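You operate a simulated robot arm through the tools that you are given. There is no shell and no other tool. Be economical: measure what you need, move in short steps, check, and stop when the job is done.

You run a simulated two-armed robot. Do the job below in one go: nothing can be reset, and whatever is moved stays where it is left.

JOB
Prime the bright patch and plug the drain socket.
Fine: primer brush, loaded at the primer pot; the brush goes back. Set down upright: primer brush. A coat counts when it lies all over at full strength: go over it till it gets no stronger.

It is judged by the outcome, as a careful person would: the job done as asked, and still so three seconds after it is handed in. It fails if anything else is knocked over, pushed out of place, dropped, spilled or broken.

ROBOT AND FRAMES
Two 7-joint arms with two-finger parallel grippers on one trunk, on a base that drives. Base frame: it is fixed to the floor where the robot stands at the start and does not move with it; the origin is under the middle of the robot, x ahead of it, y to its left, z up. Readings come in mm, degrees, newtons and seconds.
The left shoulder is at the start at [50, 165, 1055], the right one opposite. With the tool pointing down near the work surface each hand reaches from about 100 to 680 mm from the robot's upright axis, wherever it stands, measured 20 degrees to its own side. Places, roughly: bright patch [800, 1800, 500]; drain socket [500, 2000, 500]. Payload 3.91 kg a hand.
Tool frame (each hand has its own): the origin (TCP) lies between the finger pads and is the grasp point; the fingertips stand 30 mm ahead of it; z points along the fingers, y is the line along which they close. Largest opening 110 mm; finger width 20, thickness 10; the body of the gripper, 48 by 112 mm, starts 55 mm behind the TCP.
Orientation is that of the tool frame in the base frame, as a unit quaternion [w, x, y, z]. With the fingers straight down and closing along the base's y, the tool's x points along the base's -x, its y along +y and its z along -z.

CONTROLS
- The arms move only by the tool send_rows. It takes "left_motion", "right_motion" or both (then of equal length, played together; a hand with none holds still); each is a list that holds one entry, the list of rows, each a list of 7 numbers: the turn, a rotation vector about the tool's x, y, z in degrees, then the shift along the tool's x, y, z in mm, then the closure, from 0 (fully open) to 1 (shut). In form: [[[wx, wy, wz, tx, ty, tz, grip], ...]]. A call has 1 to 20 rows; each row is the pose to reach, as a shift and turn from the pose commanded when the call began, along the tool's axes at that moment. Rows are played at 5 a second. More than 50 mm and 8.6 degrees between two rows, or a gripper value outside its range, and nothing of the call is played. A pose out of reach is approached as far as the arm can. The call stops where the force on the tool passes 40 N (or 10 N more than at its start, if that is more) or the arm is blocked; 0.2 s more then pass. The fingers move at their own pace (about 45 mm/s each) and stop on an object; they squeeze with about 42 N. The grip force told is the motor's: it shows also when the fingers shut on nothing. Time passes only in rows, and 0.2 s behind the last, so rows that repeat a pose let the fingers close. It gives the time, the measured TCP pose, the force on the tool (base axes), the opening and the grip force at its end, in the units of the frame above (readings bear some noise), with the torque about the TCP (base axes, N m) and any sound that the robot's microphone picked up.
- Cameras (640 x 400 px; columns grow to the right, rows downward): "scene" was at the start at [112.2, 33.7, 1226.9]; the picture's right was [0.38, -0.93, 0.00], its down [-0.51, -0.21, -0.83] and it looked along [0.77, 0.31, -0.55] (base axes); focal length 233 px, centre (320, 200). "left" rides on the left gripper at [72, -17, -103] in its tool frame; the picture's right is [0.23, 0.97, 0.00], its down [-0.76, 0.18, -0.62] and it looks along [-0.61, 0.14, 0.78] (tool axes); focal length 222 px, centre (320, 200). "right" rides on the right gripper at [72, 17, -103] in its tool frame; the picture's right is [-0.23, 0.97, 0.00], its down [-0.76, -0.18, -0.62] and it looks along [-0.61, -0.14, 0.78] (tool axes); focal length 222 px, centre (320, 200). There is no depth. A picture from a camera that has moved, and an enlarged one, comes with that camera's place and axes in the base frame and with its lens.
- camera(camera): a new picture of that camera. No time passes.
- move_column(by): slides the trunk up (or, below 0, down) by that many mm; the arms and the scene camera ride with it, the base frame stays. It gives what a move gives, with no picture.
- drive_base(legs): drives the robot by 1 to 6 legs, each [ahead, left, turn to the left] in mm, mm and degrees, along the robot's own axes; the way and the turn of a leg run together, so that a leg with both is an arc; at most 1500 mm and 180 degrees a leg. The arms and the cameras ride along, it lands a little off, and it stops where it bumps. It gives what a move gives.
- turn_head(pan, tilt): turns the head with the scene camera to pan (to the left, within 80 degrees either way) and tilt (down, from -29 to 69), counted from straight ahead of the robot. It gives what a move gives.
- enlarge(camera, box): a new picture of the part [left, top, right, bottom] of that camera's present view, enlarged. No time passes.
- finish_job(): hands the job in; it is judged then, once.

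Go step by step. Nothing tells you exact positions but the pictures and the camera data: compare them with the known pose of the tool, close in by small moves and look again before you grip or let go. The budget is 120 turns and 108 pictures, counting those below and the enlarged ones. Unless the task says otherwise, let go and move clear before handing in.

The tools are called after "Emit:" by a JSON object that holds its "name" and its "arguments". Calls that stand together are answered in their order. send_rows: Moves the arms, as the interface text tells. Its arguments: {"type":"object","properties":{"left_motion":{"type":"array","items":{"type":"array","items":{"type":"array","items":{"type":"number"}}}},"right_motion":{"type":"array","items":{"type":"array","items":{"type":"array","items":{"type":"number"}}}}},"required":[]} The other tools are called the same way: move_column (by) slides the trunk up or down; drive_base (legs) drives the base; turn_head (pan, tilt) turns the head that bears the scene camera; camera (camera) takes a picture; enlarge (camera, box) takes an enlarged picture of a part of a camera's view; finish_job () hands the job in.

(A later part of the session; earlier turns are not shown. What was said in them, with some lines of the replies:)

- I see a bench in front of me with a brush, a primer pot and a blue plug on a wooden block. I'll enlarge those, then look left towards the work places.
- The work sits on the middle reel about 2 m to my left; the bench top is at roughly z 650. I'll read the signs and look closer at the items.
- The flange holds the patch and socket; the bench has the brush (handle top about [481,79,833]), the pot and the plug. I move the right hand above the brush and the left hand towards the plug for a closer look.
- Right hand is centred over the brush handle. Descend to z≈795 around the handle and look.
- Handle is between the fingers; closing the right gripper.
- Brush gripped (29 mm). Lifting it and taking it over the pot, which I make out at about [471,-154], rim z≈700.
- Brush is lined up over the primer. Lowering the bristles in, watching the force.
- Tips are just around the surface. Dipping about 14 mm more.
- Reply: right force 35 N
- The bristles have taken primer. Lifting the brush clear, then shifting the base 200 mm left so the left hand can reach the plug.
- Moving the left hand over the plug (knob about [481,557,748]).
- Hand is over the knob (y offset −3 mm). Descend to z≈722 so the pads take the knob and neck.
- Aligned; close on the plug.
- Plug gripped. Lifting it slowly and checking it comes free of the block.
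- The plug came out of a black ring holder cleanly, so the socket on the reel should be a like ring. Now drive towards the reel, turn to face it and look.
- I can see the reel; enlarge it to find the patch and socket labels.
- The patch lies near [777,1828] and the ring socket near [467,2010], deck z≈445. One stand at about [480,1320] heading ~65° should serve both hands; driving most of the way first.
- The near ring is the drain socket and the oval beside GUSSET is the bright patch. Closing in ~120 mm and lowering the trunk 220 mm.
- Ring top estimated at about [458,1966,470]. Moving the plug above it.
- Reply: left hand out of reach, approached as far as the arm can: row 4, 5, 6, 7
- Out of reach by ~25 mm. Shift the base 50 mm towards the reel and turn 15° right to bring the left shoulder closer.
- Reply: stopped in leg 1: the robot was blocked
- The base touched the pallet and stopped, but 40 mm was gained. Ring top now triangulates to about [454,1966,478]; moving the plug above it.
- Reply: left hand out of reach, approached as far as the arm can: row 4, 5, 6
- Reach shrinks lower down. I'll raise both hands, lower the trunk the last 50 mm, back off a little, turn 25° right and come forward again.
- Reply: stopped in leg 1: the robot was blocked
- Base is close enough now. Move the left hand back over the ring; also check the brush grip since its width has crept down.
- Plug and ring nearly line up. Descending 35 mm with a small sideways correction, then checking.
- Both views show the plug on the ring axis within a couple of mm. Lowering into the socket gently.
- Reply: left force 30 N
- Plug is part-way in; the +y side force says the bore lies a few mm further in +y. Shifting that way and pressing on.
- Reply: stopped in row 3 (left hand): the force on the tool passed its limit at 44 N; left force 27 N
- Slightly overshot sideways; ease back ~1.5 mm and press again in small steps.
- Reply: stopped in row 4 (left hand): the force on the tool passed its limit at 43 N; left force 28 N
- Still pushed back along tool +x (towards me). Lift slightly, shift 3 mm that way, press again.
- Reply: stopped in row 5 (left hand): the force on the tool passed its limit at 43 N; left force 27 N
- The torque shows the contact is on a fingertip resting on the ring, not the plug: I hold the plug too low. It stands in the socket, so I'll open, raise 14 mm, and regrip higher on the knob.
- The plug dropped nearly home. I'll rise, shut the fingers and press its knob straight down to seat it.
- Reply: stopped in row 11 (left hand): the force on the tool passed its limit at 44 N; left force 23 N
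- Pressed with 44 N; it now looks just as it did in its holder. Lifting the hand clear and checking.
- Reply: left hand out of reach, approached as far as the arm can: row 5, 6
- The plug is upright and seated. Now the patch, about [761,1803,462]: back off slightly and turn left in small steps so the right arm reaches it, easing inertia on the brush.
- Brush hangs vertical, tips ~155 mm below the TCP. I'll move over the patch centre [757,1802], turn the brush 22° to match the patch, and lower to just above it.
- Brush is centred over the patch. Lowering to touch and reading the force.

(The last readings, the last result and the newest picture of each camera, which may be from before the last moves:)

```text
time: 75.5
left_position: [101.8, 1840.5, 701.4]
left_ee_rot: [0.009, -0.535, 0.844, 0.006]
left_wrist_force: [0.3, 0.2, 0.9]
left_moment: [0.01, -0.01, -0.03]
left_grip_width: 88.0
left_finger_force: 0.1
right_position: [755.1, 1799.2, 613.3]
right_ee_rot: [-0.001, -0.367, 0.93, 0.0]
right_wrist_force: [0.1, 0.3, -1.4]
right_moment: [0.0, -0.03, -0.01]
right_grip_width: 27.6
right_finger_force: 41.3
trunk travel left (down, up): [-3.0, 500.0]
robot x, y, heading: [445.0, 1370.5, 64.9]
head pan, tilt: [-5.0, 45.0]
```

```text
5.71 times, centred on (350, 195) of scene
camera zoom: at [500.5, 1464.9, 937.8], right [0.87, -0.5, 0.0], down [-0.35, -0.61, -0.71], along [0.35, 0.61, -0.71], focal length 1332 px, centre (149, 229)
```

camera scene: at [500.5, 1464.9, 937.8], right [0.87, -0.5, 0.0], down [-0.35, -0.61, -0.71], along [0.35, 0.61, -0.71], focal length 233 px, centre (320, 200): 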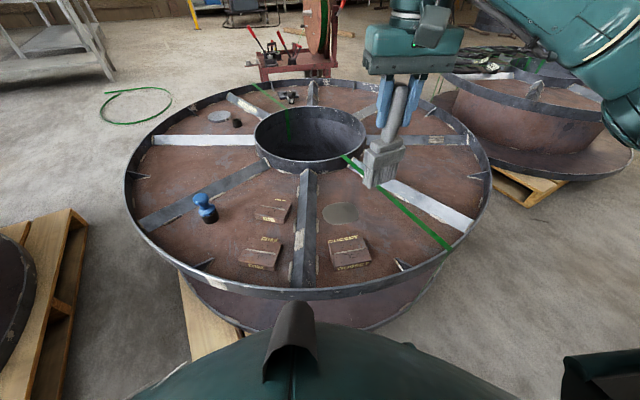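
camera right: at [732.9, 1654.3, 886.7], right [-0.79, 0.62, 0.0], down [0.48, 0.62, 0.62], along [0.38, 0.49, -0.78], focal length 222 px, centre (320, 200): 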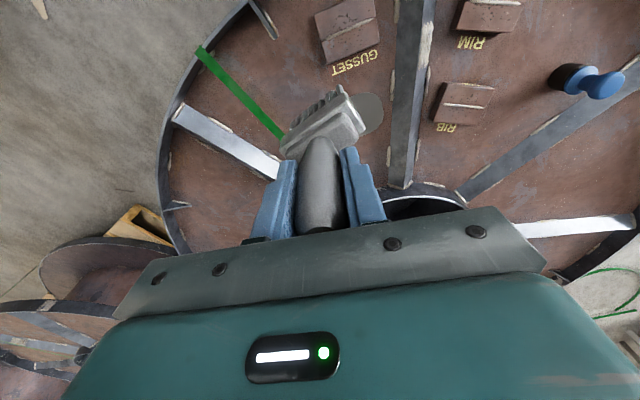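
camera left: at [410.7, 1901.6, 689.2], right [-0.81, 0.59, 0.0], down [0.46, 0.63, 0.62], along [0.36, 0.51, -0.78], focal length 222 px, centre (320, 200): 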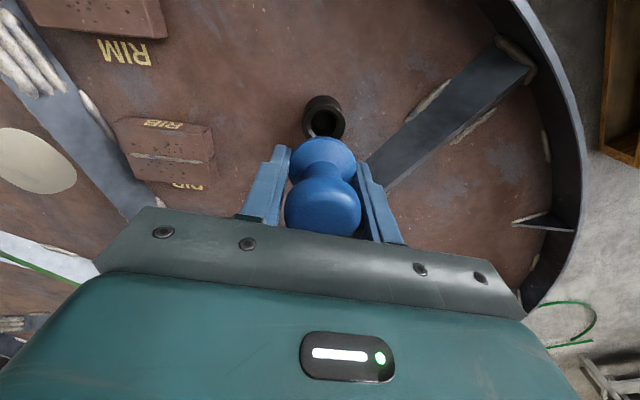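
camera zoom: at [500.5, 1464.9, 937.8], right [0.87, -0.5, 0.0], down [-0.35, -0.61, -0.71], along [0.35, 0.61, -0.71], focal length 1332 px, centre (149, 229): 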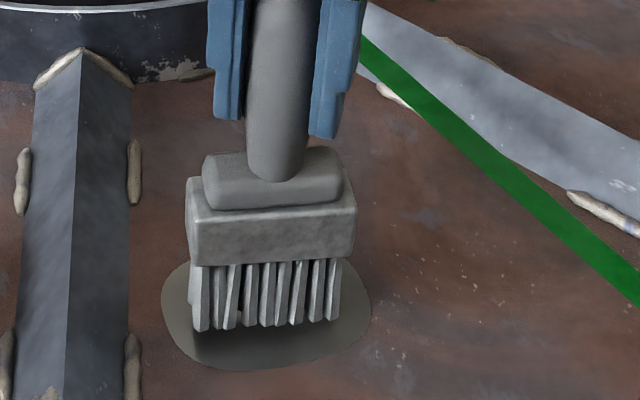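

Emit:
{"name": "send_rows", "arguments": {"right_motion": [[[0, 0, 0, 0, 0, 2, 1], [0, 0, 0, 0, 0, 4, 1], [0, 0, 0, 0, 0, 6, 1], [0, 0, 0, 0, 0, 6, 1]]]}}

Emit:
{"name": "enlarge", "arguments": {"camera": "scene", "box": [310, 160, 390, 230]}}

```text
time: 76.5
left_position: [101.3, 1842.3, 701.5]
left_ee_rot: [0.009, -0.536, 0.844, 0.007]
left_wrist_force: [0.8, 0.0, -0.3]
left_moment: [0.03, 0.0, 0.0]
left_grip_width: 87.9
left_finger_force: 0.1
right_position: [753.7, 1797.3, 608.0]
right_ee_rot: [-0.001, -0.367, 0.93, -0.001]
right_wrist_force: [1.5, 0.4, -1.2]
right_moment: [-0.02, 0.02, -0.01]
right_grip_width: 27.5
right_finger_force: 42.3
trunk travel left (down, up): [-3.0, 500.0]
robot x, y, heading: [446.5, 1367.2, 64.7]
head pan, tilt: [-5.0, 45.0]
```

```text
5.71 times, centred on (350, 195) of scene
camera zoom: at [500.5, 1464.9, 937.8], right [0.87, -0.5, 0.0], down [-0.35, -0.61, -0.71], along [0.35, 0.61, -0.71], focal length 1332 px, centre (149, 229)
```

zoom: 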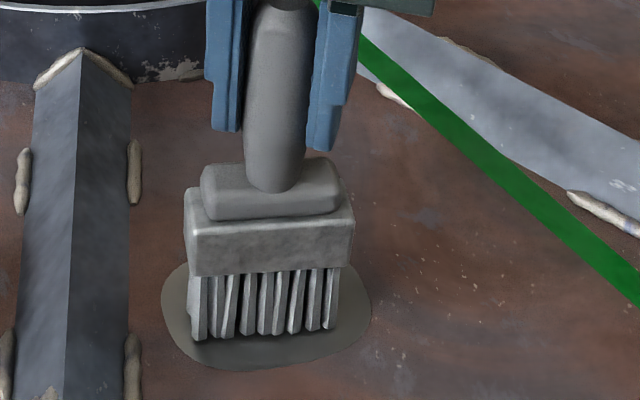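

Not yet in contact. Continue down in 2 mm steps.

Emit:
{"name": "send_rows", "arguments": {"right_motion": [[[0, 0, 0, 0, 0, 2, 1], [0, 0, 0, 0, 0, 4, 1], [0, 0, 0, 0, 0, 6, 1], [0, 0, 0, 0, 0, 6, 1]]]}}

Emit:
{"name": "enlarge", "arguments": {"camera": "scene", "box": [310, 160, 390, 230]}}

```text
time: 77.5
left_position: [102.1, 1842.2, 702.1]
left_ee_rot: [0.01, -0.536, 0.844, 0.007]
left_wrist_force: [-0.9, 1.0, -0.9]
left_moment: [-0.01, 0.01, -0.01]
left_grip_width: 87.9
left_finger_force: 0.1
right_position: [752.3, 1799.2, 605.6]
right_ee_rot: [0.001, -0.366, 0.931, 0.002]
right_wrist_force: [0.6, -4.2, 28.2]
right_moment: [-0.72, -0.45, -0.05]
right_grip_width: 27.4
right_finger_force: 41.8
trunk travel left (down, up): [-3.0, 500.0]
robot x, y, heading: [443.1, 1367.1, 64.7]
head pan, tilt: [-5.0, 45.0]
```

```text
5.71 times, centred on (350, 195) of scene
camera zoom: at [499.6, 1463.5, 938.5], right [0.86, -0.5, 0.0], down [-0.35, -0.61, -0.71], along [0.36, 0.61, -0.71], focal length 1332 px, centre (149, 229)
```

zoom: 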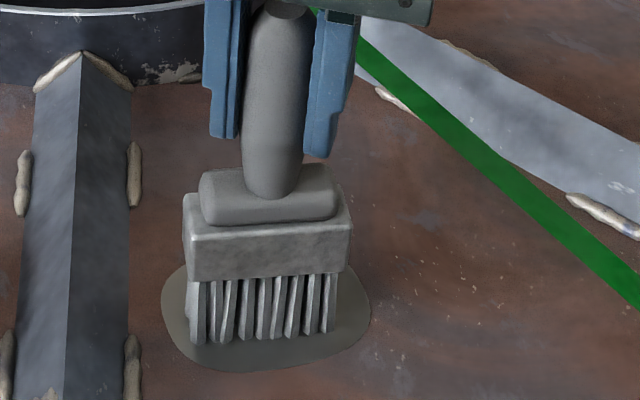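

Contact found (TCP ≈606). I'll ease to a light press and sweep the whole patch in two strips.

Emit:
{"name": "send_rows", "arguments": {"right_motion": [[[0, 0, 0, 8.5, 13.6, -2.4, 1], [0, 0, 0, -8.5, 24.2, -2.4, 1], [0, 0, 0, -23.9, 33.8, -2.4, 1], [0, 0, 0, -8.5, 24.2, -2.4, 1], [0, 0, 0, 8.5, 13.6, -2.4, 1], [0, 0, 0, 25.5, 3, -2.4, 1], [0, 0, 0, 40.9, -6.6, -2.4, 1], [0, 0, 0, 32.4, -20.2, -2.4, 1], [0, 0, 0, 23.9, -33.8, -2.4, 1], [0, 0, 0, 8.5, -24.2, -2.4, 1], [0, 0, 0, -8.5, -13.6, -2.4, 1], [0, 0, 0, -25.5, -3, -2.4, 1], [0, 0, 0, -40.9, 6.6, -2.4, 1], [0, 0, 0, -25.5, -3, -2.4, 1], [0, 0, 0, -8.5, -13.6, -2.4, 1], [0, 0, 0, 8.5, -24.2, -2.4, 1], [0, 0, 0, 23.9, -33.8, -2.4, 1], [0, 0, 0, 17, -10.6, -2.4, 1], [0, 0, 0, 0, 0, -2.4, 1], [0, 0, 0, 0, 0, -2.4, 1]]]}}

Emit:
{"name": "enlarge", "arguments": {"camera": "scene", "box": [310, 160, 390, 230]}}

```text
time: 81.7
left_position: [100.9, 1839.8, 701.3]
left_ee_rot: [0.01, -0.536, 0.844, 0.007]
left_wrist_force: [0.1, 0.3, 0.3]
left_moment: [0.0, 0.0, 0.02]
left_grip_width: 88.2
left_finger_force: 0.1
right_position: [752.0, 1798.5, 603.8]
right_ee_rot: [0.0, -0.368, 0.93, 0.0]
right_wrist_force: [-5.5, -7.7, 26.3]
right_moment: [-1.19, -0.13, -0.26]
right_grip_width: 27.5
right_finger_force: 41.1
trunk travel left (down, up): [-3.0, 500.0]
robot x, y, heading: [445.1, 1366.8, 65.1]
head pan, tilt: [-5.0, 45.0]
```

```text
5.71 times, centred on (350, 195) of scene
camera zoom: at [499.3, 1463.4, 938.2], right [0.87, -0.5, 0.0], down [-0.35, -0.61, -0.71], along [0.36, 0.61, -0.71], focal length 1332 px, centre (149, 229)
```

zoom: 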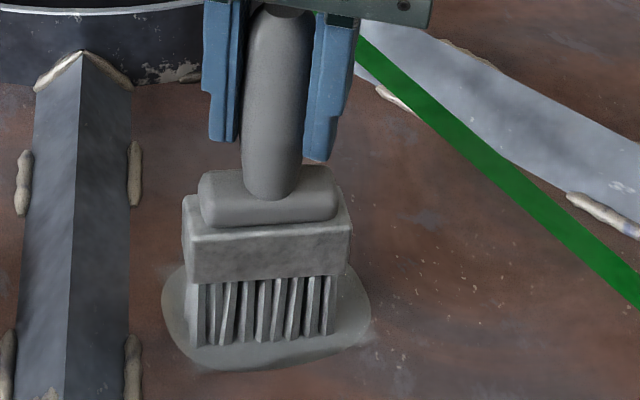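

Colour is changing to primer grey. Lift a bit to inspect coverage.

Emit:
{"name": "send_rows", "arguments": {"right_motion": [[[0, 0, 0, 0, 0, -15, 1], [0, 0, 0, -40, 25, -50, 1], [0, 0, 0, -80, 50, -60, 1], [0, 0, 0, -80, 50, -60, 1]]]}}

Emit:
{"name": "enlarge", "arguments": {"camera": "scene", "box": [310, 175, 380, 236]}}

Emit:
{"name": "enlarge", "arguments": {"camera": "right", "box": [220, 0, 420, 170]}}

```text
refused: row 2 steps farther than a row can; nothing moved
```

```text
6.56 times, centred on (345, 206) of scene
camera zoom: at [499.3, 1463.4, 938.2], right [0.87, -0.5, 0.0], down [-0.35, -0.61, -0.71], along [0.36, 0.61, -0.71], focal length 1528 px, centre (156, 164)
```

zoom: 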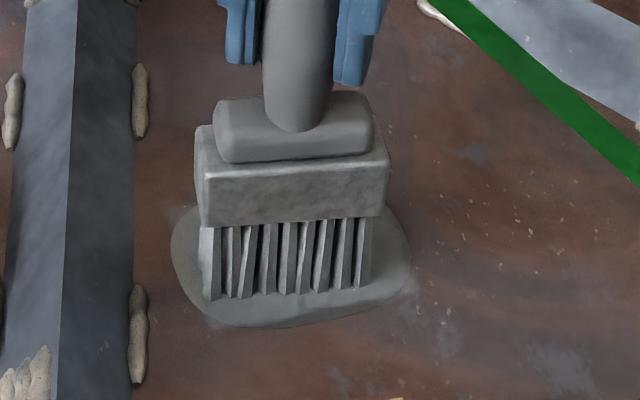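

```text
2.35 times, centred on (320, 85) of right
camera zoom: at [687.7, 1760.9, 706.4], right [-0.5, 0.87, 0.0], down [0.68, 0.39, 0.62], along [0.54, 0.31, -0.78], focal length 523 px, centre (320, 471)
```

zoom: 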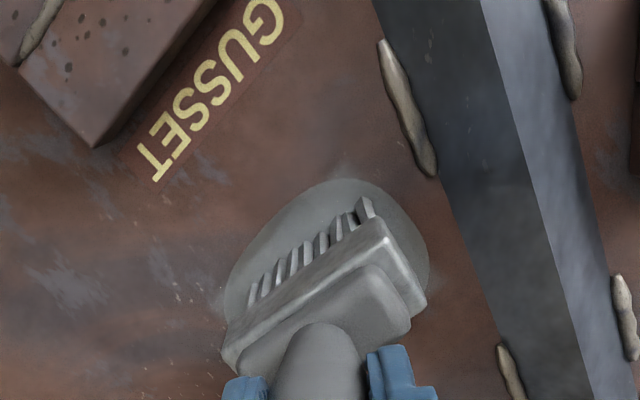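

Coat is coming up. Another full pass, a bit wider at the sides.

Emit:
{"name": "send_rows", "arguments": {"right_motion": [[[0, 0, 0, 10.6, 17, 0, 1], [0, 0, 0, -6.4, 27.6, 0, 1], [0, 0, 0, -21.8, 37.2, 0, 1], [0, 0, 0, -6.4, 27.6, 0, 1], [0, 0, 0, 10.6, 17, 0, 1], [0, 0, 0, 27.6, 6.4, 0, 1], [0, 0, 0, 43, -3.2, 0, 1], [0, 0, 0, 32.4, -20.2, 0, 1], [0, 0, 0, 21.8, -37.2, 0, 1], [0, 0, 0, 6.4, -27.6, 0, 1], [0, 0, 0, -10.6, -17, 0, 1], [0, 0, 0, -27.6, -6.4, 0, 1], [0, 0, 0, -43, 3.2, 0, 1], [0, 0, 0, -32.4, 20.2, 0, 1], [0, 0, 0, -17, 10.6, 0, 1], [0, 0, 0, 0, 0, 0, 1], [0, 0, 0, 17, -10.6, 0, 1], [0, 0, 0, 32.4, -20.2, 0, 1], [0, 0, 0, 17, -10.6, 0, 1], [0, 0, 0, 0, 0, 0, 1]]]}}

Emit:
{"name": "send_rows", "arguments": {"right_motion": [[[0, 0, 0, 10.6, 17, 0, 1], [0, 0, 0, -6.4, 27.6, 0, 1], [0, 0, 0, -21.8, 37.2, 0, 1], [0, 0, 0, -6.4, 27.6, 0, 1], [0, 0, 0, 10.6, 17, 0, 1], [0, 0, 0, 27.6, 6.4, 0, 1], [0, 0, 0, 43, -3.2, 0, 1], [0, 0, 0, 32.4, -20.2, 0, 1], [0, 0, 0, 21.8, -37.2, 0, 1], [0, 0, 0, 6.4, -27.6, 0, 1], [0, 0, 0, -10.6, -17, 0, 1], [0, 0, 0, -27.6, -6.4, 0, 1], [0, 0, 0, -43, 3.2, 0, 1], [0, 0, 0, -32.4, 20.2, 0, 1], [0, 0, 0, -17, 10.6, 0, 1], [0, 0, 0, 0, 0, 0, 1], [0, 0, 0, 0, 0, -15, 1], [0, 0, 0, 0, 0, -40, 1], [0, 0, 0, -32, 20, -60, 1], [0, 0, 0, -64, 40, -60, 1]]]}}

Emit:
{"name": "enlarge", "arguments": {"camera": "scene", "box": [310, 175, 380, 236]}}

Emit:
{"name": "enlarge", "arguments": {"camera": "right", "box": [220, 0, 420, 170]}}

```text
time: 85.9
left_position: [101.4, 1841.0, 701.9]
left_ee_rot: [0.009, -0.536, 0.844, 0.006]
left_wrist_force: [-0.1, 0.3, 0.5]
left_moment: [0.01, 0.01, 0.01]
left_grip_width: 87.8
left_finger_force: 0.0
right_position: [753.4, 1800.0, 603.4]
right_ee_rot: [-0.001, -0.368, 0.93, -0.001]
right_wrist_force: [-0.6, -0.5, -1.6]
right_moment: [0.02, 0.0, 0.0]
right_grip_width: 27.6
right_finger_force: 41.9
trunk travel left (down, up): [-3.0, 500.0]
robot x, y, heading: [445.9, 1367.1, 64.8]
head pan, tilt: [-5.0, 45.0]
```

```text
time: 90.1
left_position: [101.7, 1841.6, 701.5]
left_ee_rot: [0.009, -0.536, 0.844, 0.007]
left_wrist_force: [0.7, -0.6, 0.2]
left_moment: [0.03, 0.01, 0.03]
left_grip_width: 88.2
left_finger_force: 0.1
right_position: [774.6, 1872.0, 664.8]
right_ee_rot: [0.0, -0.367, 0.93, 0.0]
right_wrist_force: [0.4, 0.6, -1.5]
right_moment: [0.0, -0.01, -0.03]
right_grip_width: 27.6
right_finger_force: 42.3
trunk travel left (down, up): [-3.0, 500.0]
robot x, y, heading: [444.8, 1370.1, 64.9]
head pan, tilt: [-5.0, 45.0]
```

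```text
6.56 times, centred on (345, 206) of scene
camera zoom: at [500.5, 1464.8, 937.8], right [0.87, -0.5, 0.0], down [-0.35, -0.61, -0.71], along [0.35, 0.61, -0.71], focal length 1528 px, centre (156, 164)
```

zoom: 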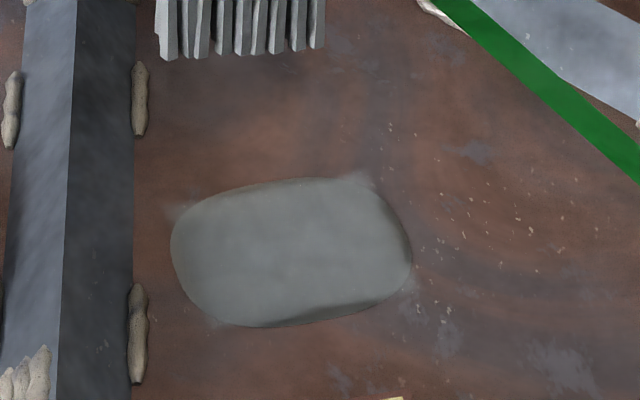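

```text
2.35 times, centred on (320, 85) of right
camera zoom: at [710.1, 1834.1, 768.6], right [-0.5, 0.87, 0.0], down [0.68, 0.39, 0.62], along [0.54, 0.31, -0.78], focal length 523 px, centre (320, 471)
```

zoom: 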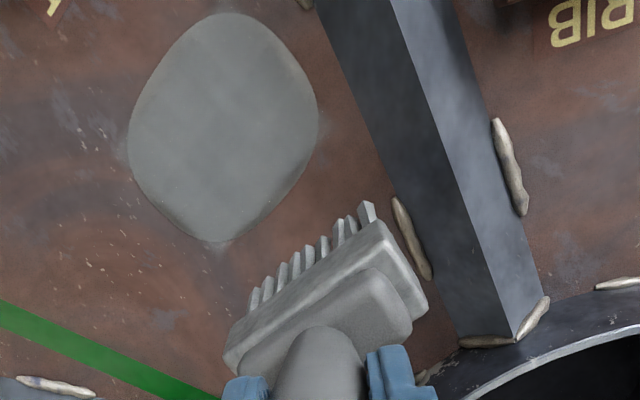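

Centre is strong, but the lower-right edge and left edge are thinner, and the brush had lost contact at the end. Returning to re-find contact with the centre adjusted to [758,1803].

Emit:
{"name": "send_rows", "arguments": {"right_motion": [[[0, 0, 0, 30, -20, 20, 1], [0, 0, 0, 59, -39, 40, 1], [0, 0, 0, 59, -39, 55, 1], [0, 0, 0, 59, -39, 59, 1], [0, 0, 0, 59, -39, 61, 1], [0, 0, 0, 59, -39, 63, 1], [0, 0, 0, 59, -39, 63, 1]]]}}

```text
time: 91.7
left_position: [102.2, 1840.4, 701.9]
left_ee_rot: [0.009, -0.536, 0.844, 0.007]
left_wrist_force: [0.8, -0.1, 0.4]
left_moment: [-0.03, 0.0, 0.03]
left_grip_width: 88.1
left_finger_force: 0.1
right_position: [757.5, 1803.3, 603.4]
right_ee_rot: [0.0, -0.367, 0.93, 0.0]
right_wrist_force: [-0.1, -0.9, -0.6]
right_moment: [-0.07, -0.03, 0.0]
right_grip_width: 27.6
right_finger_force: 41.8
trunk travel left (down, up): [-3.0, 500.0]
robot x, y, heading: [452.1, 1368.7, 64.6]
head pan, tilt: [-5.0, 45.0]
```

Emit:
{"name": "send_rows", "arguments": {"right_motion": [[[0, 0, 0, 0, 0, 1, 1], [0, 0, 0, 0, 0, 2, 1], [0, 0, 0, 0, 0, 2, 1]]]}}

```text
time: 92.5
left_position: [101.3, 1841.5, 702.3]
left_ee_rot: [0.01, -0.536, 0.844, 0.008]
left_wrist_force: [0.2, -0.7, 0.7]
left_moment: [-0.02, -0.01, 0.01]
left_grip_width: 88.2
left_finger_force: 0.1
right_position: [756.1, 1803.5, 602.7]
right_ee_rot: [-0.001, -0.367, 0.93, 0.002]
right_wrist_force: [-0.9, -5.4, 15.7]
right_moment: [-0.64, -0.32, -0.15]
right_grip_width: 27.5
right_finger_force: 42.2
trunk travel left (down, up): [-3.0, 500.0]
robot x, y, heading: [444.9, 1370.5, 64.8]
head pan, tilt: [-5.0, 45.0]
```

Good light contact (16 N). Sweeping the whole patch including its rim.

Emit:
{"name": "send_rows", "arguments": {"right_motion": [[[0, 0, 0, 11.7, 18.7, 0.3, 1], [0, 0, 0, -6.2, 29.9, 0.3, 1], [0, 0, 0, -24.1, 41, 0.3, 1], [0, 0, 0, -35.8, 22.3, 0.5, 1], [0, 0, 0, -47.5, 3.6, 0.5, 1], [0, 0, 0, -29.6, -7.5, 0.5, 1], [0, 0, 0, -11.7, -18.7, 0.7, 1], [0, 0, 0, 6.2, -29.9, 0.7, 1], [0, 0, 0, 24.1, -41, 0.7, 1], [0, 0, 0, 35.8, -22.3, 0.9, 1], [0, 0, 0, 47.5, -3.6, 0.9, 1], [0, 0, 0, 29.6, 7.5, 0.9, 1], [0, 0, 0, 11.7, 18.7, 1.1, 1], [0, 0, 0, 0, 0, 1.1, 1], [0, 0, 0, -11.7, -18.7, 1.1, 1], [0, 0, 0, 6.2, -29.9, 1.3, 1], [0, 0, 0, 24.1, -41, 1.3, 1], [0, 0, 0, 35.8, -22.3, 1.3, 1], [0, 0, 0, 17.9, -11.2, 1.5, 1], [0, 0, 0, 0, 0, 1.5, 1]]]}}

```text
time: 96.7
left_position: [101.3, 1840.8, 701.8]
left_ee_rot: [0.01, -0.536, 0.844, 0.007]
left_wrist_force: [-0.4, -0.3, 0.0]
left_moment: [0.0, 0.01, -0.02]
left_grip_width: 88.1
left_finger_force: 0.1
right_position: [754.4, 1803.4, 600.2]
right_ee_rot: [-0.001, -0.367, 0.93, 0.0]
right_wrist_force: [-1.3, -5.6, 17.0]
right_moment: [-0.93, -0.34, -0.23]
right_grip_width: 27.7
right_finger_force: 41.8
trunk travel left (down, up): [-3.0, 500.0]
robot x, y, heading: [450.1, 1367.1, 64.9]
head pan, tilt: [-5.0, 45.0]
```

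Contact held (17 N). One more full pass, then lift and look.

Emit:
{"name": "send_rows", "arguments": {"right_motion": [[[0, 0, 0, -11.7, -18.7, 0.2, 1], [0, 0, 0, 6.2, -29.9, 0.2, 1], [0, 0, 0, 24.1, -41, 0.4, 1], [0, 0, 0, 35.8, -22.3, 0.4, 1], [0, 0, 0, 47.5, -3.6, 0.4, 1], [0, 0, 0, 29.6, 7.5, 0.6, 1], [0, 0, 0, 11.7, 18.7, 0.6, 1], [0, 0, 0, -6.2, 29.9, 0.6, 1], [0, 0, 0, -24.1, 41, 0.8, 1], [0, 0, 0, -35.8, 22.3, 0.8, 1], [0, 0, 0, -47.5, 3.6, 0.8, 1], [0, 0, 0, -29.6, -7.5, 1, 1], [0, 0, 0, -11.7, -18.7, 1, 1], [0, 0, 0, 0, 0, 1, 1], [0, 0, 0, 0, 0, -20, 1], [0, 0, 0, -20, 12, -50, 1], [0, 0, 0, -55, 35, -62, 1], [0, 0, 0, -70, 45, -62, 1]]]}}

Emit:
{"name": "enlarge", "arguments": {"camera": "scene", "box": [310, 175, 380, 236]}}

Emit:
{"name": "enlarge", "arguments": {"camera": "right", "box": [220, 0, 420, 170]}}

```text
time: 100.5
left_position: [101.5, 1842.2, 701.1]
left_ee_rot: [0.009, -0.536, 0.844, 0.007]
left_wrist_force: [0.4, -0.6, -0.5]
left_moment: [-0.03, 0.01, -0.02]
left_grip_width: 88.0
left_finger_force: 0.0
right_position: [777.7, 1882.4, 662.0]
right_ee_rot: [-0.001, -0.368, 0.93, 0.0]
right_wrist_force: [0.7, -0.1, -1.6]
right_moment: [0.01, 0.01, -0.01]
right_grip_width: 27.2
right_finger_force: 41.9
trunk travel left (down, up): [-3.0, 500.0]
robot x, y, heading: [446.0, 1370.9, 64.6]
head pan, tilt: [-5.0, 45.0]
```

```text
6.56 times, centred on (345, 206) of scene
camera zoom: at [500.5, 1464.9, 937.8], right [0.87, -0.5, 0.0], down [-0.35, -0.61, -0.71], along [0.35, 0.61, -0.71], focal length 1528 px, centre (156, 164)
```

zoom: 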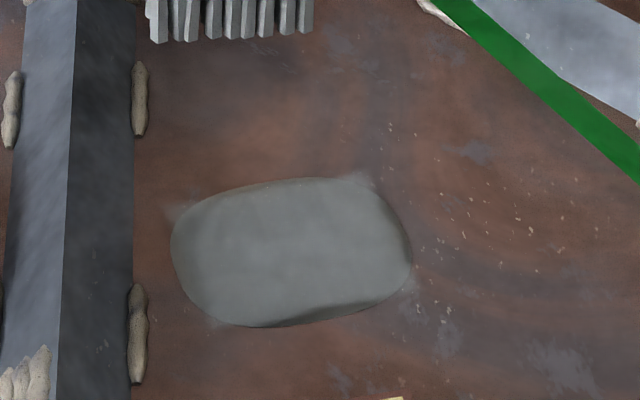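

```text
2.35 times, centred on (320, 85) of right
camera zoom: at [713.4, 1845.9, 764.1], right [-0.5, 0.87, 0.0], down [0.68, 0.39, 0.62], along [0.54, 0.31, -0.78], focal length 523 px, centre (320, 471)
```

zoom: 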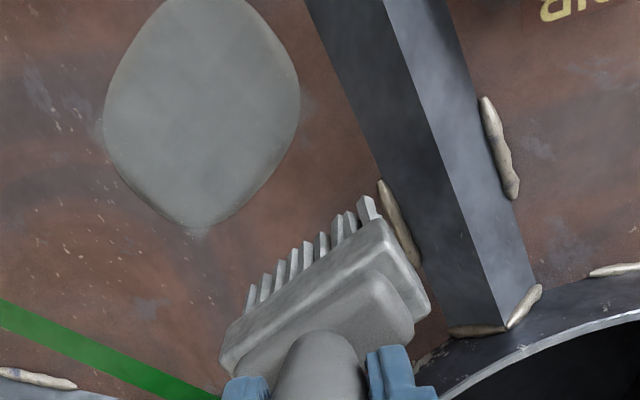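

The lower-right rim is still a touch thin, likely from cutting corners at speed. A slower pass all round the rim, then the middle.

Emit:
{"name": "send_rows", "arguments": {"right_motion": [[[0, 0, 0, 40, -25, 10, 1], [0, 0, 0, 70, -45, 25, 1], [0, 0, 0, 70, -45, 55, 1], [0, 0, 0, 90, -75, 55, 1], [0, 0, 0, 100.9, -90.3, 61, 1], [0, 0, 0, 100.9, -90.3, 63.2, 1], [0, 0, 0, 105.6, -79, 63.2, 1], [0, 0, 0, 112, -68.8, 63.2, 1], [0, 0, 0, 118.3, -58.6, 63.4, 1], [0, 0, 0, 120.9, -50.7, 63.4, 1], [0, 0, 0, 107.3, -42.2, 63.4, 1], [0, 0, 0, 93.6, -33.6, 63.4, 1], [0, 0, 0, 80, -25.1, 63.6, 1], [0, 0, 0, 66.4, -16.6, 63.6, 1], [0, 0, 0, 52.7, -8.1, 63.6, 1], [0, 0, 0, 42.5, -1.8, 63.6, 1], [0, 0, 0, 34.4, -11, 63.8, 1], [0, 0, 0, 27, -22.9, 63.8, 1], [0, 0, 0, 19.5, -34.8, 63.8, 1], [0, 0, 0, 22.1, -45.9, 63.8, 1]]]}}

Emit:
{"name": "send_rows", "arguments": {"right_motion": [[[0, 0, 0, 13.6, -8.5, 0.2, 1], [0, 0, 0, 27.3, -17, 0.2, 1], [0, 0, 0, 40.9, -25.5, 0.2, 1], [0, 0, 0, 54.5, -34, 0.4, 1], [0, 0, 0, 68.2, -42.6, 0.4, 1], [0, 0, 0, 74, -40, 0.4, 1], [0, 0, 0, 80.7, -33.8, 0.4, 1], [0, 0, 0, 87.1, -23.6, 0.6, 1], [0, 0, 0, 80.7, -33.8, 0.6, 1], [0, 0, 0, 76, -41, 0.6, 1], [0, 0, 0, 62.9, -32.1, 0.6, 1], [0, 0, 0, 73.5, -15.1, 0.8, 1], [0, 0, 0, 60, -7, 0.8, 1], [0, 0, 0, 47.9, 0.9, 0.8, 1], [0, 0, 0, 35, 9, 0.8, 1], [0, 0, 0, 22.3, 16.9, 0.8, 1], [0, 0, 0, 35, 9, 1, 1], [0, 0, 0, 47.9, 0.9, 1, 1]]]}}

```text
time: 104.7
left_position: [100.9, 1841.2, 701.1]
left_ee_rot: [0.01, -0.536, 0.844, 0.007]
left_wrist_force: [-0.6, 0.4, 0.2]
left_moment: [0.0, -0.01, 0.01]
left_grip_width: 88.2
left_finger_force: 0.1
right_position: [792.8, 1836.5, 596.9]
right_ee_rot: [0.002, -0.367, 0.93, 0.002]
right_wrist_force: [-1.6, 5.8, 17.4]
right_moment: [0.82, -0.33, 0.26]
right_grip_width: 27.4
right_finger_force: 42.5
trunk travel left (down, up): [-3.0, 500.0]
robot x, y, heading: [448.2, 1365.9, 64.8]
head pan, tilt: [-5.0, 45.0]
```

```text
time: 108.5
left_position: [101.8, 1841.1, 702.6]
left_ee_rot: [0.009, -0.536, 0.844, 0.006]
left_wrist_force: [0.2, 0.3, 0.8]
left_moment: [0.01, 0.05, 0.0]
left_grip_width: 87.8
left_finger_force: 0.0
right_position: [756.6, 1802.9, 595.3]
right_ee_rot: [-0.001, -0.367, 0.93, 0.0]
right_wrist_force: [0.1, 0.6, 1.0]
right_moment: [0.04, -0.15, 0.03]
right_grip_width: 27.5
right_finger_force: 42.1
trunk travel left (down, up): [-3.0, 500.0]
robot x, y, heading: [446.0, 1369.9, 64.9]
head pan, tilt: [-5.0, 45.0]
```

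Emit:
{"name": "send_rows", "arguments": {"right_motion": [[[0, 0, 0, 0, 0, -20, 1], [0, 0, 0, -20, 12, -50, 1], [0, 0, 0, -55, 35, -70, 1], [0, 0, 0, -70, 45, -70, 1]]]}}

Emit:
{"name": "enlarge", "arguments": {"camera": "scene", "box": [310, 175, 380, 236]}}

Emit:
{"name": "enlarge", "arguments": {"camera": "right", "box": [220, 0, 420, 170]}}

```text
time: 109.5
left_position: [101.8, 1842.0, 702.6]
left_ee_rot: [0.01, -0.536, 0.844, 0.006]
left_wrist_force: [0.5, -0.1, -0.3]
left_moment: [0.01, 0.0, 0.01]
left_grip_width: 87.9
left_finger_force: 0.0
right_position: [775.5, 1885.4, 664.0]
right_ee_rot: [-0.001, -0.367, 0.93, 0.0]
right_wrist_force: [0.2, -0.8, -1.0]
right_moment: [0.01, 0.03, 0.0]
right_grip_width: 27.5
right_finger_force: 42.3
trunk travel left (down, up): [-3.0, 500.0]
robot x, y, heading: [446.5, 1371.6, 64.9]
head pan, tilt: [-5.0, 45.0]
```

```text
6.56 times, centred on (345, 206) of scene
camera zoom: at [500.5, 1464.8, 937.8], right [0.87, -0.5, 0.0], down [-0.35, -0.61, -0.71], along [0.35, 0.61, -0.71], focal length 1528 px, centre (156, 164)
```

zoom: 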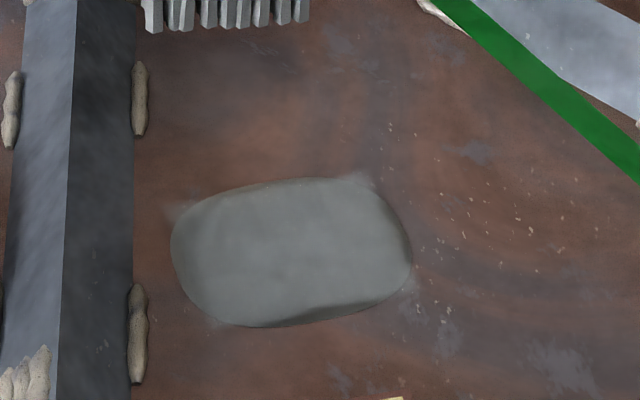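

```text
2.35 times, centred on (320, 85) of right
camera zoom: at [711.5, 1847.4, 766.9], right [-0.5, 0.87, 0.0], down [0.68, 0.39, 0.62], along [0.54, 0.31, -0.78], focal length 523 px, centre (320, 471)
```

zoom: 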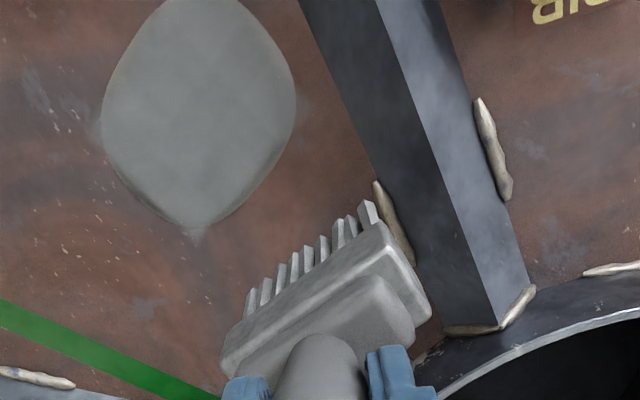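

Emit:
{"name": "enlarge", "arguments": {"camera": "scene", "box": [325, 188, 361, 216]}}

Emit:
{"name": "enlarge", "arguments": {"camera": "right", "box": [250, 0, 320, 105]}}

```text
14.29 times, centred on (343, 202) of scene
camera zoom: at [500.5, 1464.8, 937.8], right [0.87, -0.5, 0.0], down [-0.35, -0.61, -0.71], along [0.35, 0.61, -0.71], focal length 3329 px, centre (-9, 171)
```

zoom: 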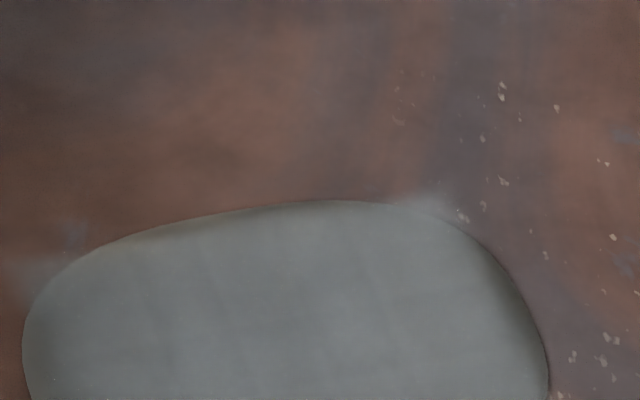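

```text
3.81 times, centred on (285, 52) of right
camera zoom: at [711.5, 1847.4, 766.9], right [-0.5, 0.87, 0.0], down [0.68, 0.39, 0.62], along [0.54, 0.31, -0.78], focal length 846 px, centre (453, 762)
```

zoom: 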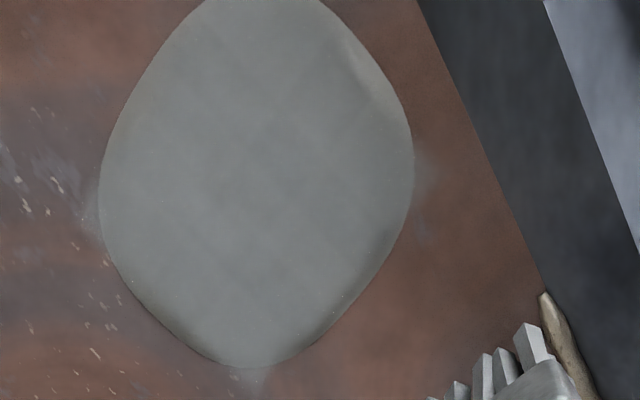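

The coat is even and no longer changes between passes; only domain corners show a faint halo, so it is saturated. Now bring the brush home: raise the trunk, back off and drive to the bench.

Emit:
{"name": "move_column", "arguments": {"by": 270}}

Emit:
{"name": "drive_base", "arguments": {"legs": [[-60, 0, 0], [-120, 60, 0], [0, 0, 25], [0, 440, 0]]}}

Emit:
{"name": "enlarge", "arguments": {"camera": "right", "box": [200, 20, 440, 260]}}

```text
time: 112.3
left_position: [101.0, 1841.6, 970.7]
left_ee_rot: [0.01, -0.536, 0.844, 0.007]
left_wrist_force: [-0.1, -0.1, 0.1]
left_moment: [0.0, -0.03, 0.02]
left_grip_width: 88.0
left_finger_force: 0.0
right_position: [775.2, 1884.2, 934.2]
right_ee_rot: [-0.001, -0.366, 0.93, -0.001]
right_wrist_force: [0.9, 0.1, -1.3]
right_moment: [0.01, 0.03, 0.01]
right_grip_width: 27.5
right_finger_force: 41.9
trunk travel left (down, up): [-273.0, 230.0]
robot x, y, heading: [445.4, 1370.0, 64.6]
head pan, tilt: [-5.0, 45.0]
```

```text
time: 119.4
left_position: [-638.5, 1515.6, 971.1]
left_ee_rot: [0.007, -0.705, 0.709, 0.008]
left_wrist_force: [-0.2, -0.3, -0.8]
left_moment: [0.01, -0.03, -0.04]
left_grip_width: 88.2
left_finger_force: 0.1
right_position: [-47.9, 1840.2, 933.6]
right_ee_rot: [0.0, -0.559, 0.829, 0.0]
right_wrist_force: [0.7, 0.4, -1.0]
right_moment: [-0.05, 0.03, 0.0]
right_grip_width: 27.5
right_finger_force: 41.8
trunk travel left (down, up): [-273.0, 230.0]
robot x, y, heading: [-127.4, 1236.6, 90.0]
head pan, tilt: [-5.0, 45.0]
```

```text
1.67 times, centred on (320, 140) of right
camera zoom: at [-89.6, 1779.6, 1036.8], right [-0.82, 0.57, 0.0], down [0.45, 0.64, 0.62], along [0.36, 0.51, -0.78], focal length 370 px, centre (320, 300)
```

zoom: 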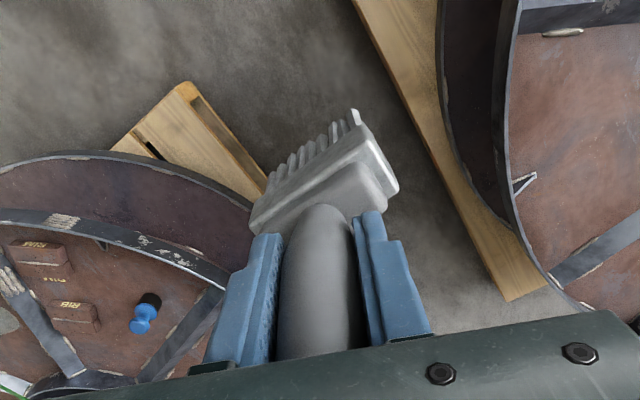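

Brush still held well. Turn to face the bench and strafe back.

Emit:
{"name": "drive_base", "arguments": {"legs": [[0, 0, -45], [0, 0, -45], [0, -1110, 0], [115, 0, 0]]}}

Emit:
{"name": "turn_head", "arguments": {"pan": -5, "tilt": 50}}

Emit:
{"name": "camera", "arguments": {"camera": "scene"}}

```text
time: 134.4
left_position: [295.1, 640.6, 972.4]
left_ee_rot: [0.011, -0.02, 1.0, 0.0]
left_wrist_force: [0.3, 0.7, -0.3]
left_moment: [-0.03, 0.02, -0.01]
left_grip_width: 87.9
left_finger_force: 0.1
right_position: [645.3, 64.1, 933.7]
right_ee_rot: [-0.002, 0.168, 0.986, 0.0]
right_wrist_force: [-0.5, -0.8, -1.1]
right_moment: [0.02, 0.02, -0.01]
right_grip_width: 27.5
right_finger_force: 42.1
trunk travel left (down, up): [-273.0, 230.0]
robot x, y, heading: [33.4, 115.7, 2.5]
head pan, tilt: [-5.0, 45.0]
```

```text
time: 135.1
left_position: [296.2, 640.9, 972.0]
left_ee_rot: [0.012, -0.02, 1.0, 0.001]
left_wrist_force: [-0.1, -0.4, 0.4]
left_moment: [0.0, 0.03, 0.03]
left_grip_width: 88.0
left_finger_force: 0.0
right_position: [647.3, 63.4, 933.5]
right_ee_rot: [-0.002, 0.169, 0.986, 0.0]
right_wrist_force: [0.5, 0.3, -1.4]
right_moment: [-0.03, -0.01, 0.0]
right_grip_width: 27.5
right_finger_force: 42.1
trunk travel left (down, up): [-273.0, 230.0]
robot x, y, heading: [33.4, 115.6, 2.4]
head pan, tilt: [-5.0, 50.0]
```

```text
23 pictures are left
camera scene: at [142.0, 114.2, 1200.9], right [-0.04, -1.0, 0.0], down [-0.77, 0.03, -0.64], along [0.64, -0.03, -0.77], focal length 233 px, centre (320, 200)
```

scene: 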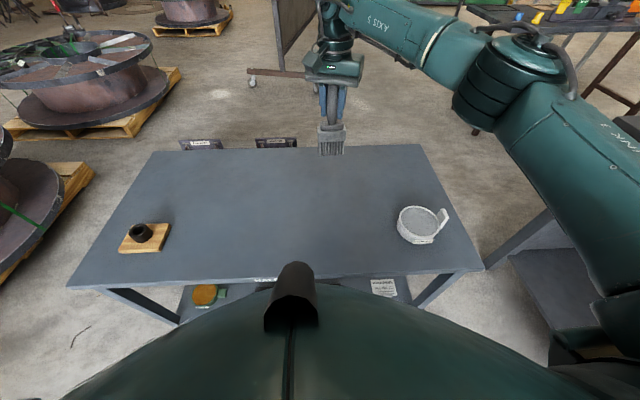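

Robot is home and the pot is where it was. Move the brush over its old spot [480,79], squared to its old direction, and lower to z≈812.

Emit:
{"name": "send_rows", "arguments": {"right_motion": [[[0, 0, 2, 40, -10, 0, 1], [0, 0, 4, 80, -20, 0, 1], [0, 0, 6, 120, -30, 0, 1], [0, 0, 6, 162.6, -40.8, 0, 1], [0, 0, 6, 162.6, -40.8, 40, 1], [0, 0, 6, 162.6, -40.8, 80, 1], [0, 0, 6, 162.6, -40.8, 110, 1], [0, 0, 6, 162.6, -40.8, 121, 1], [0, 0, 6, 162.6, -40.8, 121, 1]]]}}

Emit:
{"name": "enlarge", "arguments": {"camera": "scene", "box": [270, 120, 430, 260]}}

Emit:
{"name": "camera", "arguments": {"camera": "right"}}

```text
time: 137.1
left_position: [295.6, 641.5, 972.0]
left_ee_rot: [0.011, -0.021, 1.0, 0.001]
left_wrist_force: [-0.1, -0.3, -1.1]
left_moment: [0.0, -0.01, -0.03]
left_grip_width: 88.0
left_finger_force: 0.0
right_position: [478.4, 78.7, 811.1]
right_ee_rot: [0.0, 0.22, 0.976, 0.0]
right_wrist_force: [0.4, -0.9, -1.2]
right_moment: [0.01, 0.03, 0.01]
right_grip_width: 27.3
right_finger_force: 41.9
trunk travel left (down, up): [-273.0, 230.0]
robot x, y, heading: [35.8, 115.9, 2.5]
head pan, tilt: [-5.0, 50.0]
```

```text
2.86 times, centred on (350, 190) of scene
camera zoom: at [141.9, 114.2, 1200.9], right [-0.04, -1.0, 0.0], down [-0.77, 0.03, -0.64], along [0.64, -0.03, -0.77], focal length 666 px, centre (234, 229)
```

zoom: 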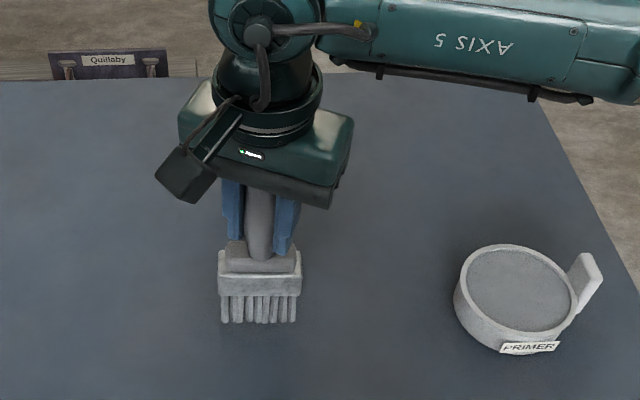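

```text
21 pictures are left
camera right: at [420.3, 124.4, 914.5], right [0.62, 0.78, 0.0], down [0.61, -0.49, 0.62], along [0.49, -0.39, -0.78], focal length 222 px, centre (320, 200)
```

right: 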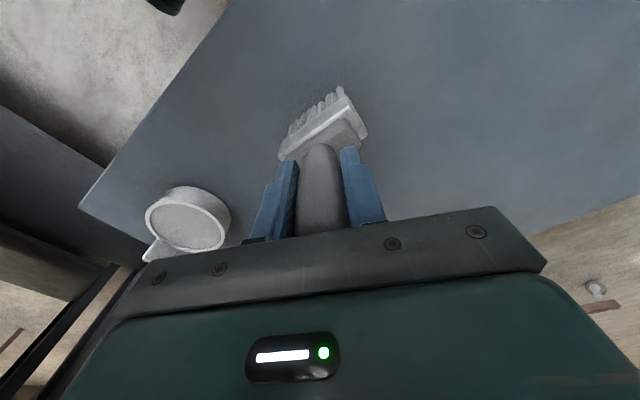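

Tips are about 10 mm above the bench. Lowering in small steps until it touches.

Emit:
{"name": "send_rows", "arguments": {"right_motion": [[[0, 0, 0, 0, 0, 3, 1], [0, 0, 0, 0, 0, 6, 1], [0, 0, 0, 0, 0, 9, 1], [0, 0, 0, 0, 0, 11, 1], [0, 0, 0, 0, 0, 11, 1]]]}}

```text
time: 138.3
left_position: [295.9, 640.6, 971.9]
left_ee_rot: [0.012, -0.02, 1.0, 0.001]
left_wrist_force: [0.6, 0.5, -0.1]
left_moment: [0.03, -0.03, 0.02]
left_grip_width: 88.1
left_finger_force: 0.0
right_position: [478.8, 78.7, 802.0]
right_ee_rot: [-0.001, 0.22, 0.976, 0.0]
right_wrist_force: [0.0, 0.2, -1.3]
right_moment: [0.01, 0.01, -0.01]
right_grip_width: 27.6
right_finger_force: 42.3
trunk travel left (down, up): [-273.0, 230.0]
robot x, y, heading: [33.3, 117.4, 2.6]
head pan, tilt: [-5.0, 50.0]
```

Emit:
{"name": "send_rows", "arguments": {"right_motion": [[[0, 0, 0, 0, 0, 2, 1], [0, 0, 0, 0, 0, 4, 1], [0, 0, 0, 0, 0, 5.5, 1], [0, 0, 0, 0, 0, 5.5, 1]]]}}

Emit:
{"name": "enlarge", "arguments": {"camera": "scene", "box": [290, 170, 370, 250]}}

```text
time: 139.3
left_position: [295.1, 641.4, 972.2]
left_ee_rot: [0.012, -0.02, 1.0, 0.0]
left_wrist_force: [0.4, 1.1, -0.5]
left_moment: [0.03, 0.0, 0.02]
left_grip_width: 88.0
left_finger_force: 0.1
right_position: [478.8, 79.4, 798.2]
right_ee_rot: [0.001, 0.219, 0.976, 0.0]
right_wrist_force: [-2.0, -0.7, 14.2]
right_moment: [-0.68, 0.06, -0.09]
right_grip_width: 27.7
right_finger_force: 41.9
trunk travel left (down, up): [-273.0, 230.0]
robot x, y, heading: [34.7, 118.3, 2.1]
head pan, tilt: [-5.0, 50.0]
```

```text
5.00 times, centred on (330, 210) of scene
camera zoom: at [140.7, 114.3, 1201.3], right [-0.04, -1.0, 0.0], down [-0.76, 0.03, -0.64], along [0.64, -0.03, -0.77], focal length 1165 px, centre (270, 150)
```

zoom: 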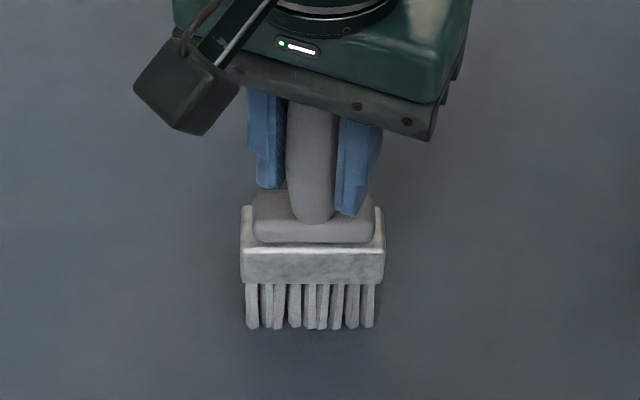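

Standing on the bench with 14 N on it. Ease off ~1 mm and open the fingers gradually.

Emit:
{"name": "send_rows", "arguments": {"right_motion": [[[0, 0, 0, 0, 0, -1.2, 1], [0, 0, 0, 0, 0, -1.2, 0.74], [0, 0, 0, 0, 0, -1.2, 0.7], [0, 0, 0, 0, 0, -1.2, 0.6], [0, 0, 0, 0, 0, -1.2, 0.4], [0, 0, 0, 0, 0, -1.2, 0.2], [0, 0, 0, 0, 0, -1.2, 0], [0, 0, 0, 0, 0, -1.2, 0]]]}}

Emit:
{"name": "enlarge", "arguments": {"camera": "scene", "box": [290, 170, 370, 250]}}

Emit:
{"name": "camera", "arguments": {"camera": "right"}}

```text
time: 141.1
left_position: [294.6, 641.3, 971.4]
left_ee_rot: [0.012, -0.02, 1.0, 0.001]
left_wrist_force: [0.1, -0.6, 0.2]
left_moment: [0.02, 0.0, -0.02]
left_grip_width: 88.0
left_finger_force: 0.0
right_position: [479.8, 78.0, 797.3]
right_ee_rot: [0.0, 0.219, 0.976, 0.0]
right_wrist_force: [0.4, 0.5, 0.1]
right_moment: [0.03, 0.0, -0.01]
right_grip_width: 109.7
right_finger_force: 0.2
trunk travel left (down, up): [-273.0, 230.0]
robot x, y, heading: [35.0, 115.5, 2.4]
head pan, tilt: [-5.0, 50.0]
```

```text
5.00 times, centred on (330, 210) of scene
camera zoom: at [141.8, 114.2, 1200.9], right [-0.04, -1.0, 0.0], down [-0.77, 0.03, -0.64], along [0.64, -0.03, -0.77], focal length 1165 px, centre (270, 150)
```

zoom: 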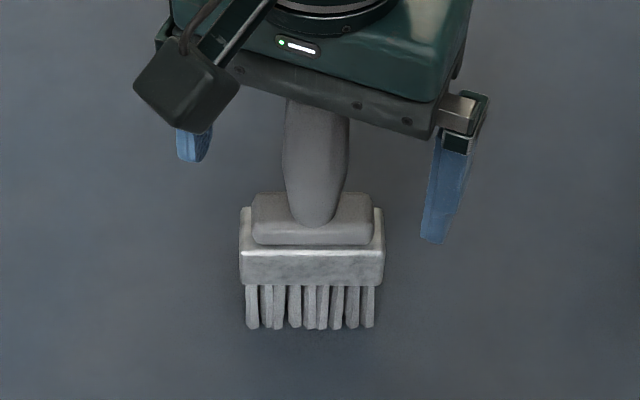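

```text
18 pictures are left
camera right: at [420.9, 124.9, 899.7], right [0.62, 0.78, 0.0], down [0.61, -0.49, 0.62], along [0.49, -0.39, -0.78], focal length 222 px, centre (320, 200)
```

right: 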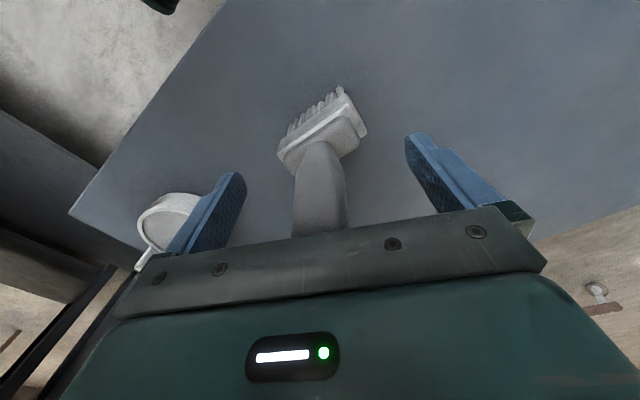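

The brush stands free. Raising the hand straight up and checking.

Emit:
{"name": "send_rows", "arguments": {"right_motion": [[[0, 0, 0, 0, 0, -20, 0], [0, 0, 0, 0, 0, -55, 0], [0, 0, 0, 0, 0, -95, 0], [0, 0, 0, 0, 0, -135, 0], [0, 0, 0, 0, 0, -170, 0], [0, 0, 0, 40, 0, -190, 0]]]}}

Emit:
{"name": "camera", "arguments": {"camera": "scene"}}

Emit:
{"name": "turn_head", "arguments": {"pan": 62, "tilt": 25}}

Emit:
{"name": "camera", "arguments": {"camera": "scene"}}

```text
time: 142.5
left_position: [293.1, 641.4, 972.9]
left_ee_rot: [0.012, -0.02, 1.0, 0.001]
left_wrist_force: [0.2, 0.4, 0.2]
left_moment: [-0.01, 0.02, -0.02]
left_grip_width: 88.0
left_finger_force: 0.1
right_position: [443.5, 95.2, 990.9]
right_ee_rot: [-0.001, 0.221, 0.975, -0.001]
right_wrist_force: [-0.1, -1.1, -0.7]
right_moment: [-0.01, -0.02, -0.02]
right_grip_width: 110.0
right_finger_force: 0.0
trunk travel left (down, up): [-273.0, 230.0]
robot x, y, heading: [31.2, 119.1, 2.4]
head pan, tilt: [-5.0, 50.0]
```

```text
17 pictures are left
camera scene: at [141.6, 114.4, 1200.9], right [-0.04, -1.0, 0.0], down [-0.77, 0.03, -0.64], along [0.64, -0.03, -0.77], focal length 233 px, centre (320, 200)
```

scene: 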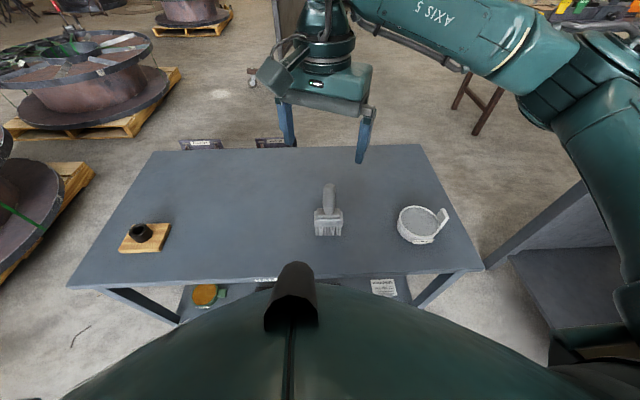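

```text
time: 143.9
left_position: [295.7, 641.5, 971.1]
left_ee_rot: [0.011, -0.021, 1.0, 0.0]
left_wrist_force: [0.7, 0.1, 0.0]
left_moment: [-0.05, -0.01, 0.01]
left_grip_width: 88.2
left_finger_force: 0.1
right_position: [444.8, 97.1, 990.7]
right_ee_rot: [-0.001, 0.22, 0.976, 0.001]
right_wrist_force: [0.1, -0.4, -0.2]
right_moment: [0.0, 0.0, -0.01]
right_grip_width: 109.9
right_finger_force: 0.1
trunk travel left (down, up): [-273.0, 230.0]
robot x, y, heading: [36.9, 115.3, 2.4]
head pan, tilt: [62.0, 25.0]
```

```text
16 pictures are left
camera scene: at [104.8, 200.7, 1238.4], right [0.9, -0.43, 0.0], down [-0.18, -0.38, -0.91], along [0.39, 0.82, -0.42], focal length 233 px, centre (320, 200)
```

scene: 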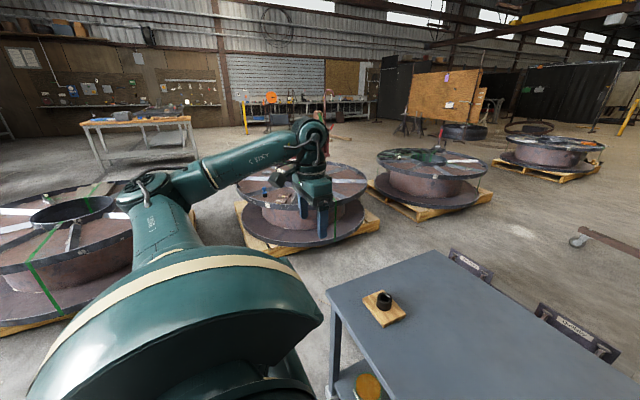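

The brush stands upright back in its place, the plug is seated in the drain socket and the patch is coated evenly; both hands are clear. Handing in.

Emit:
{"name": "finish_job", "arguments": {}}

```text
The job is handed in.
```

I primed the bright patch until further passes stopped changing it, pressed the plug into the drain socket, and stood the brush upright back in its place on the bench.

- **Coat:** the last passes made no visible difference, so I took it as full strength and did not reload the brush. Thin slivers along the patch's outer edge still look slightly darker, and I could not tell whether that is shading or a lighter coat.
- **Overspill:** a faint grey halo of primer lies on the deck just outside the patch's four corners.
- **Plug:** I pressed it home at 44 N. The small gap left under its flange looks the same as it did in its holder.
- **Base contact:** the robot base touched the reel or its pallet twice while getting into reach and stopped each time. I saw nothing shift.
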